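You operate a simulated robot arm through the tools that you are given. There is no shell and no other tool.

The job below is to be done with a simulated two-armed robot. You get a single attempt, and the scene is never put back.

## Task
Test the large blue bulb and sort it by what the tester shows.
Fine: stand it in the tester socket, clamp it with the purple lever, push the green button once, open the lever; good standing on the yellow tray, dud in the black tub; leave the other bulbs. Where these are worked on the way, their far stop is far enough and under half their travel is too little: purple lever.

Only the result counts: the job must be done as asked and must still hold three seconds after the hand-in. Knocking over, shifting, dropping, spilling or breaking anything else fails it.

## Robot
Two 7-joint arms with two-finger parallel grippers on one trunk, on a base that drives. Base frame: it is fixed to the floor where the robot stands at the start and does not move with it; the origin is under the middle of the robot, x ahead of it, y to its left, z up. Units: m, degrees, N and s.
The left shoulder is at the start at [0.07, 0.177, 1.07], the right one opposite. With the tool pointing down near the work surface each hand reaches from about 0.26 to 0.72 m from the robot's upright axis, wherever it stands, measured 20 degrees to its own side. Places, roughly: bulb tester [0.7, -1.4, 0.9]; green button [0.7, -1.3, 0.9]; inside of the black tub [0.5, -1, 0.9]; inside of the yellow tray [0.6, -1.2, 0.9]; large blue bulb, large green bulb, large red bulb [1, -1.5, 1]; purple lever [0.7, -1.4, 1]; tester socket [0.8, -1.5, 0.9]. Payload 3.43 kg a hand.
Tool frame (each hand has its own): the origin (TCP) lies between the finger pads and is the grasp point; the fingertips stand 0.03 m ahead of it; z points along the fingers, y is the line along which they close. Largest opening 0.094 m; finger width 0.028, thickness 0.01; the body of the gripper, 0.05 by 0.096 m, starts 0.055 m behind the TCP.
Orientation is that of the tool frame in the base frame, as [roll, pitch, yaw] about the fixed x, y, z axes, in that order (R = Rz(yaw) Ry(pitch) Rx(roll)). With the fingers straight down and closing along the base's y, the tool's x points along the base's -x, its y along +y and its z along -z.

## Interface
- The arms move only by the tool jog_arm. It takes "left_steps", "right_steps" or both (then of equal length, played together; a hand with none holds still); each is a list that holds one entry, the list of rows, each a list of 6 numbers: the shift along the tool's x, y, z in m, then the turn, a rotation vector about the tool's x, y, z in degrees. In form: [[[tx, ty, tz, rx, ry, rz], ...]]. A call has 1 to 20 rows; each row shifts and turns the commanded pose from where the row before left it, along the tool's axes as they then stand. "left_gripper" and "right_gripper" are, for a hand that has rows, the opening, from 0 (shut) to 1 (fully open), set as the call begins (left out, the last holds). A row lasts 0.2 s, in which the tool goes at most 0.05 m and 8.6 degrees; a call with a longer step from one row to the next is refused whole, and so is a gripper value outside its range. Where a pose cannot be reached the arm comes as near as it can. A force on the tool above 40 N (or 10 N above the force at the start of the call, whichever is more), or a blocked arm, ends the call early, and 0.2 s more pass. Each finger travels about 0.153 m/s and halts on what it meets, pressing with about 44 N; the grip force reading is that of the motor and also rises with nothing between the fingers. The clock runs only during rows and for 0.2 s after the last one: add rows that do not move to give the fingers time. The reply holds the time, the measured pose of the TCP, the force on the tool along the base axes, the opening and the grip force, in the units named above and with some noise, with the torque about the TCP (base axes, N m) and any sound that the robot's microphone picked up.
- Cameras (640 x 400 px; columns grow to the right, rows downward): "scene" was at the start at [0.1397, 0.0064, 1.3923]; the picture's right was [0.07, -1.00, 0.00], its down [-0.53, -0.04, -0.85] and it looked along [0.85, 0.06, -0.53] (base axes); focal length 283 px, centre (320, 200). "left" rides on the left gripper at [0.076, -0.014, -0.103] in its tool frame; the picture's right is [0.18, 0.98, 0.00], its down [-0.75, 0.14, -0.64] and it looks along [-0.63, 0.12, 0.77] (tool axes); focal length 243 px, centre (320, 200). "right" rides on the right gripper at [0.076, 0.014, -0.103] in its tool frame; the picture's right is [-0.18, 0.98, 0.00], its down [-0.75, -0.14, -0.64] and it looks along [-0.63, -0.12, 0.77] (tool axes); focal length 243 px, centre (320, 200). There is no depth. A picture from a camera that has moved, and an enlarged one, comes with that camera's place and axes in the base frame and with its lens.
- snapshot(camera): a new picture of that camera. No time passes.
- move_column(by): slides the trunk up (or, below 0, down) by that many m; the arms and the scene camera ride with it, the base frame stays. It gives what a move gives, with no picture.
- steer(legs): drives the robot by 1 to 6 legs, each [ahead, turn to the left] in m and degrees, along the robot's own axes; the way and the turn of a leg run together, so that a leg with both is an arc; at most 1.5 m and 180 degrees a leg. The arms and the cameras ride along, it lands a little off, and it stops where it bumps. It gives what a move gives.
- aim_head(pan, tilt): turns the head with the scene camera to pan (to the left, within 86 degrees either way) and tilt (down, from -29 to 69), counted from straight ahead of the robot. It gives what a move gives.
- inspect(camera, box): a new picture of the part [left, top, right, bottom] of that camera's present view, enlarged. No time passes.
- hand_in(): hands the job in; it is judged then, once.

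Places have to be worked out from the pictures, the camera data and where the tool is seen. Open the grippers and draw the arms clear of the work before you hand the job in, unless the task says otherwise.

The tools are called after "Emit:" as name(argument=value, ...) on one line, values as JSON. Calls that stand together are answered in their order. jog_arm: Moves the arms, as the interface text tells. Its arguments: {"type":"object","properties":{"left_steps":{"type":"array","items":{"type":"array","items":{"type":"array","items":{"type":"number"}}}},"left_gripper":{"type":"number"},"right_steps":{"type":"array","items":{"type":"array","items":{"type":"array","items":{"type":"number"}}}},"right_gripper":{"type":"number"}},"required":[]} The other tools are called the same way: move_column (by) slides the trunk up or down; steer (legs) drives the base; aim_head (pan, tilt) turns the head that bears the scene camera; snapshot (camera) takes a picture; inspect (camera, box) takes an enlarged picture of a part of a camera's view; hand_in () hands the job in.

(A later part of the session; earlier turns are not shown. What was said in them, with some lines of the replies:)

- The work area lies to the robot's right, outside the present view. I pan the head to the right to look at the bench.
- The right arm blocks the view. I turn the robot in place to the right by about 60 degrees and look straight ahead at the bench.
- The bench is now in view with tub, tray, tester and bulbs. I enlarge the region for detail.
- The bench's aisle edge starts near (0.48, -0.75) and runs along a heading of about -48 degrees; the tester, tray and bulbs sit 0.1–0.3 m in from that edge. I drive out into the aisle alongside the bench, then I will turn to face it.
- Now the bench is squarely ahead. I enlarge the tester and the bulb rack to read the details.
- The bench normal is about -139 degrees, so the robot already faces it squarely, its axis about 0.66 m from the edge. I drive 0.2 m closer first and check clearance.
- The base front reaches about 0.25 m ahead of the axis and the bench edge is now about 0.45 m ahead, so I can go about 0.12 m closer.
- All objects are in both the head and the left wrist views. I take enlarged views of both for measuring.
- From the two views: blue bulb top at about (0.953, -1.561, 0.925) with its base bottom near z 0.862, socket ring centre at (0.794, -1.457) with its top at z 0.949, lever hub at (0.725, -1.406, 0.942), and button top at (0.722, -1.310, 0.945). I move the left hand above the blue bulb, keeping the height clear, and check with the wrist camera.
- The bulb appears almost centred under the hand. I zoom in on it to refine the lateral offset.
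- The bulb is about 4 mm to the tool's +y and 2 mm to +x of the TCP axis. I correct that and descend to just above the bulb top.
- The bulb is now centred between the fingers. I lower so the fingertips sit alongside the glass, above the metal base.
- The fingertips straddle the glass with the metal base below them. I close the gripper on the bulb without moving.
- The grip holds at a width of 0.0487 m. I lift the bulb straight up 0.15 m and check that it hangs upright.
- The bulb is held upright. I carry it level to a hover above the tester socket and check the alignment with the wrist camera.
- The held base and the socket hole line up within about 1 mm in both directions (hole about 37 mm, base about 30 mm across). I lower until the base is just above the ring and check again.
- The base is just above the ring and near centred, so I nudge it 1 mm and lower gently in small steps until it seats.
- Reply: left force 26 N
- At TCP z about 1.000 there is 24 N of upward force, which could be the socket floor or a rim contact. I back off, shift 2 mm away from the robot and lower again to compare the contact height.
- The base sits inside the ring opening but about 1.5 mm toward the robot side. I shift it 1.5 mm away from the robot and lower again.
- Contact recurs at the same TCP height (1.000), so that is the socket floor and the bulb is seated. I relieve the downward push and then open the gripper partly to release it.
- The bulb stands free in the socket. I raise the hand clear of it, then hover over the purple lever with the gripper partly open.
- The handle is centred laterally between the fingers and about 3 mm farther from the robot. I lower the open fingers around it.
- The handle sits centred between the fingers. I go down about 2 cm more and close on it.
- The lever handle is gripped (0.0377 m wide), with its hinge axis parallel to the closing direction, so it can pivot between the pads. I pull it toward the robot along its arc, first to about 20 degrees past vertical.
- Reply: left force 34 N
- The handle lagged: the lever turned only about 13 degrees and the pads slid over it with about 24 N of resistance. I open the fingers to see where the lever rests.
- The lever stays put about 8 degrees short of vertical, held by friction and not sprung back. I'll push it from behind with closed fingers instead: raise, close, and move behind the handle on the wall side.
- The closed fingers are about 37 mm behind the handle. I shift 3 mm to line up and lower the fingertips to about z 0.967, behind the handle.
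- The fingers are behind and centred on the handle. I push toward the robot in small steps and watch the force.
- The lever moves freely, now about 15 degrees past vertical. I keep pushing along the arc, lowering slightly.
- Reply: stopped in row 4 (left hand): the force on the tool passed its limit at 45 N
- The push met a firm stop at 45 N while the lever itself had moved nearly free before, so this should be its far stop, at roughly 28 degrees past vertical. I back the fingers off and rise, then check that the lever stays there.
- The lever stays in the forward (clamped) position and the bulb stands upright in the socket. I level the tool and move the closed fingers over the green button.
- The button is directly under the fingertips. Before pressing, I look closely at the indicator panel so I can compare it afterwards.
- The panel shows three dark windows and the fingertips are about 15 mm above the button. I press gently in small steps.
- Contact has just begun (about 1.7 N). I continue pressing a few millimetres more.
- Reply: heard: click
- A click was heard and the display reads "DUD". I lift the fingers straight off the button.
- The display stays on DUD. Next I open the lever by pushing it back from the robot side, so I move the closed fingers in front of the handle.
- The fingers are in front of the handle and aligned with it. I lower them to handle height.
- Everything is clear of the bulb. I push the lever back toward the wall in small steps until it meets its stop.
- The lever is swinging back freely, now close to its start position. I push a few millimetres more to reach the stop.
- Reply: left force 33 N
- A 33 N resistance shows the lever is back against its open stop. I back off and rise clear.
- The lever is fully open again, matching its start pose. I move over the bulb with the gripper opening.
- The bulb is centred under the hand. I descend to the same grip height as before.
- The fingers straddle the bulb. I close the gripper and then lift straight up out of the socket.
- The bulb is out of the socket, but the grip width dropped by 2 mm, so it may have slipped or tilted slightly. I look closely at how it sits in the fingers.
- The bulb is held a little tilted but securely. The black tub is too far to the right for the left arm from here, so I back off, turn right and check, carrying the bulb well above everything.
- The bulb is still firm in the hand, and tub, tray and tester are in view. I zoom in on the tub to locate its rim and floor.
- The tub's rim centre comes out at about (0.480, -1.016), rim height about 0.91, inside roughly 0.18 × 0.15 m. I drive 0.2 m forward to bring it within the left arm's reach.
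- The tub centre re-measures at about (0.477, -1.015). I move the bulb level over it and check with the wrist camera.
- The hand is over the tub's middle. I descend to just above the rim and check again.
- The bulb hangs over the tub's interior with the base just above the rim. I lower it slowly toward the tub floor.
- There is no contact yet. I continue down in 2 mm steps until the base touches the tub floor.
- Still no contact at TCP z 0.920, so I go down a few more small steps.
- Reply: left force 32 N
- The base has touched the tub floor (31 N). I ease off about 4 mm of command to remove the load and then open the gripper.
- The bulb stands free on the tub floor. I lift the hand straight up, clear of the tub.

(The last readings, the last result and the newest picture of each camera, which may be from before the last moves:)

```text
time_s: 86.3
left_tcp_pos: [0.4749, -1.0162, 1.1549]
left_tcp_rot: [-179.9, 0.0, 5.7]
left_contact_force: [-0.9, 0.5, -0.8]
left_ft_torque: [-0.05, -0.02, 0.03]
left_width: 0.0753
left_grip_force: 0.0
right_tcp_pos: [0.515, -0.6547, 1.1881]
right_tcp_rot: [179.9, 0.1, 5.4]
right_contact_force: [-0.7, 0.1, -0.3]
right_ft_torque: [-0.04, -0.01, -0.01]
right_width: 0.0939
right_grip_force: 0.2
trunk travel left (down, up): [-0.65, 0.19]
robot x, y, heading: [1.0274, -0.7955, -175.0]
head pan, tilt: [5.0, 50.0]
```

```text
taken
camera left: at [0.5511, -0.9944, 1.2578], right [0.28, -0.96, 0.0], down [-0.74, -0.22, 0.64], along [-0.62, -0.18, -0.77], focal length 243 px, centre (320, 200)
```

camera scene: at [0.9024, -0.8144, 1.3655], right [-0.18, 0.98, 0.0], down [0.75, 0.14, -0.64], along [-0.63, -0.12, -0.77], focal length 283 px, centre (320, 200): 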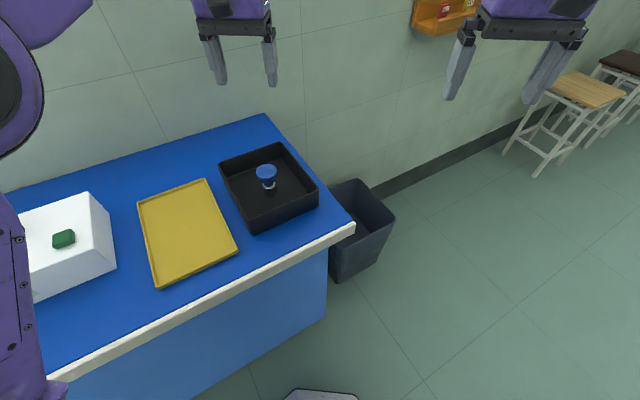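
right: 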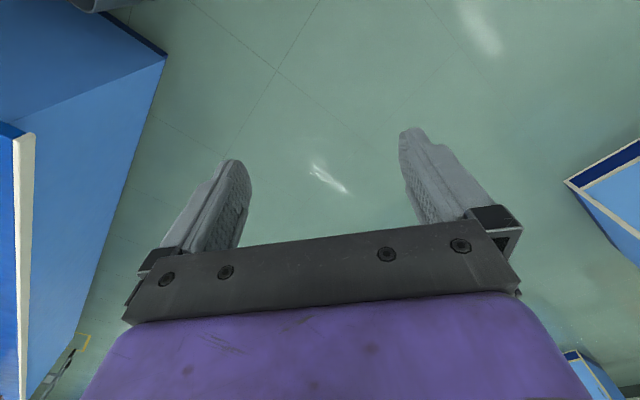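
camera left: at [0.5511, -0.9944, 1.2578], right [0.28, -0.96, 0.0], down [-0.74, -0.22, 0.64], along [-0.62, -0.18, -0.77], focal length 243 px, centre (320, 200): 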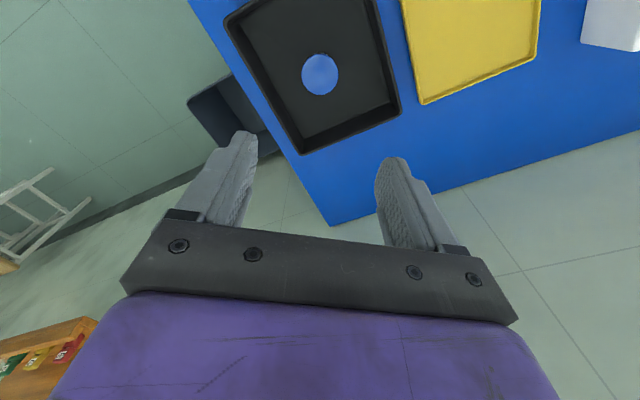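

The bulb stands inside the black tub. I open the gripper fully and back the robot away from the bench to draw the arms clear, then check the whole scene.

Emit:
jog_arm(left_steps=[[[0, 0, -0.01, 0, 0, 0], [0, 0, 0, 0, 0, 0]]], left_gripper=1.0)

Emit:
steer(legs=[[-0.45, 0], [0, 20]])

Emit:
aim_head(pan=15, tilt=35)

Emit:
snapshot(camera="scene")

```text
time_s: 86.9
left_tcp_pos: [0.4755, -1.0143, 1.1635]
left_tcp_rot: [-180.0, 0.1, 5.6]
left_contact_force: [0.8, 0.7, 0.2]
left_ft_torque: [-0.01, 0.01, -0.01]
left_width: 0.0942
left_grip_force: 0.0
right_tcp_pos: [0.5147, -0.6562, 1.1872]
right_tcp_rot: [180.0, 0.0, 5.5]
right_contact_force: [0.1, 0.6, 0.5]
right_ft_torque: [0.0, 0.04, 0.01]
right_width: 0.0938
right_grip_force: 0.1
trunk travel left (down, up): [-0.65, 0.19]
robot x, y, heading: [1.0254, -0.798, -174.7]
head pan, tilt: [5.0, 50.0]
```

```text
time_s: 90.7
left_tcp_pos: [1.0338, -1.145, 1.164]
left_tcp_rot: [-179.9, 0.1, 24.9]
left_contact_force: [0.4, -0.7, 0.8]
left_ft_torque: [0.0, 0.03, 0.02]
left_width: 0.0941
left_grip_force: 0.1
right_tcp_pos: [0.9525, -0.791, 1.1883]
right_tcp_rot: [-180.0, 0.1, 24.6]
right_contact_force: [0.9, 0.0, 0.0]
right_ft_torque: [-0.01, 0.0, -0.01]
right_width: 0.0938
right_grip_force: 0.1
trunk travel left (down, up): [-0.65, 0.19]
robot x, y, heading: [1.4801, -0.7567, -155.5]
head pan, tilt: [5.0, 50.0]
```

```text
time_s: 91.5
left_tcp_pos: [1.0335, -1.144, 1.1642]
left_tcp_rot: [-179.8, 0.0, 24.9]
left_contact_force: [0.0, -0.7, 0.0]
left_ft_torque: [0.0, 0.01, 0.0]
left_width: 0.0938
left_grip_force: 0.1
right_tcp_pos: [0.9526, -0.791, 1.1887]
right_tcp_rot: [-179.9, 0.1, 24.5]
right_contact_force: [-0.4, -0.5, -0.1]
right_ft_torque: [-0.03, -0.02, -0.01]
right_width: 0.094
right_grip_force: 0.1
trunk travel left (down, up): [-0.65, 0.19]
robot x, y, heading: [1.482, -0.7581, -155.4]
head pan, tilt: [15.0, 35.0]
```

```text
taken
camera scene: at [1.3695, -0.8324, 1.3872], right [-0.64, 0.77, 0.0], down [0.44, 0.37, -0.82], along [-0.63, -0.52, -0.57], focal length 283 px, centre (320, 200)
```

scene: 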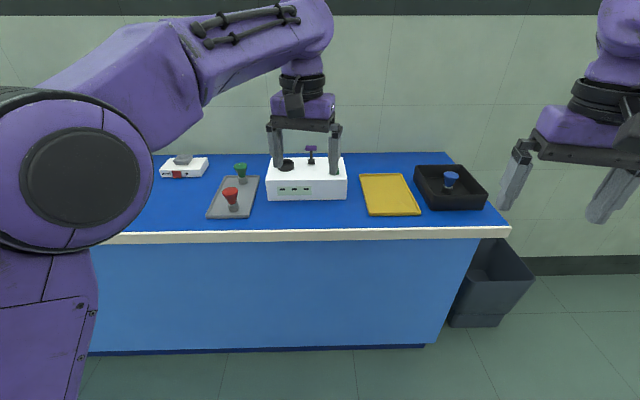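

The arms are off the bench. I take one enlarged look at the final state before handing in.

Emit:
inspect(camera="scene", box=[190, 130, 510, 240])

Emit:
inspect(camera="scene", box=[250, 130, 370, 210])

```text
2.00 times, centred on (350, 185) of scene
camera zoom: at [1.3695, -0.8324, 1.3872], right [-0.64, 0.77, 0.0], down [0.44, 0.37, -0.82], along [-0.63, -0.52, -0.57], focal length 566 px, centre (260, 230)
```

zoom: 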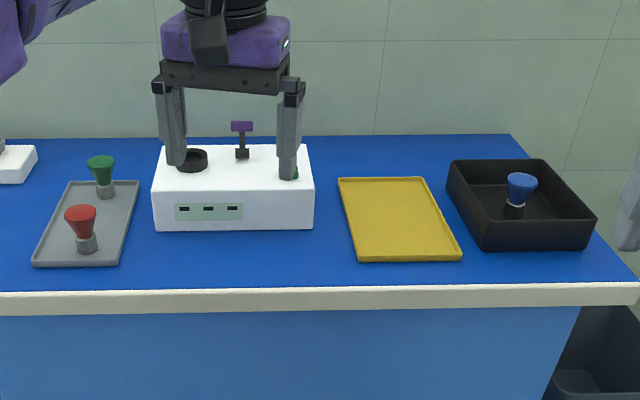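

```text
5.00 times, centred on (310, 170) of scene
camera zoom: at [1.3695, -0.8324, 1.3872], right [-0.64, 0.77, 0.0], down [0.44, 0.37, -0.82], along [-0.63, -0.52, -0.57], focal length 1415 px, centre (370, 350)
```

zoom: 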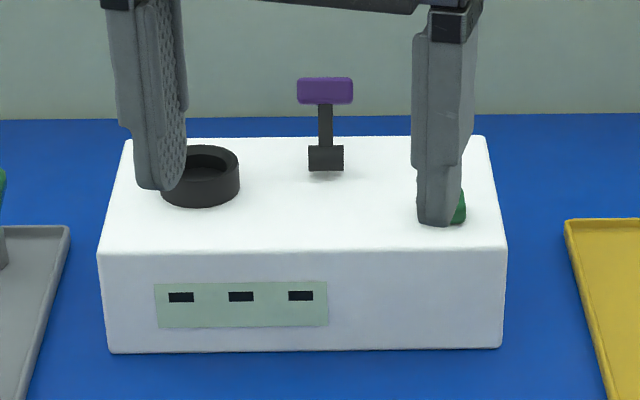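

The final state is as asked. The blue bulb, which tested DUD, stands in the black tub, the lever is open, and the red and green bulbs are untouched on their rack. Both grippers are open and clear of the work, so I hand the job in.

Emit:
hand_in()

```text
The job is handed in.
```

The large blue bulb tested as a dud and is now standing in the black tub. I handed the job in; the hand-in reply gave no verdict.

- **Test:** I stood the bulb in the socket and pushed the purple lever to its far stop. I pressed the green button once; it clicked and the display read "DUD".
- **Lever:** I then pushed it back to its open stop. My first try, pulling it with the gripper, only moved it part way, so I pushed it with closed fingers instead.
- **Everything else:** The red and green bulbs are still on their rack, and the last pictures show nothing knocked over or shifted.

Both grippers are open, and the robot has backed off the bench.
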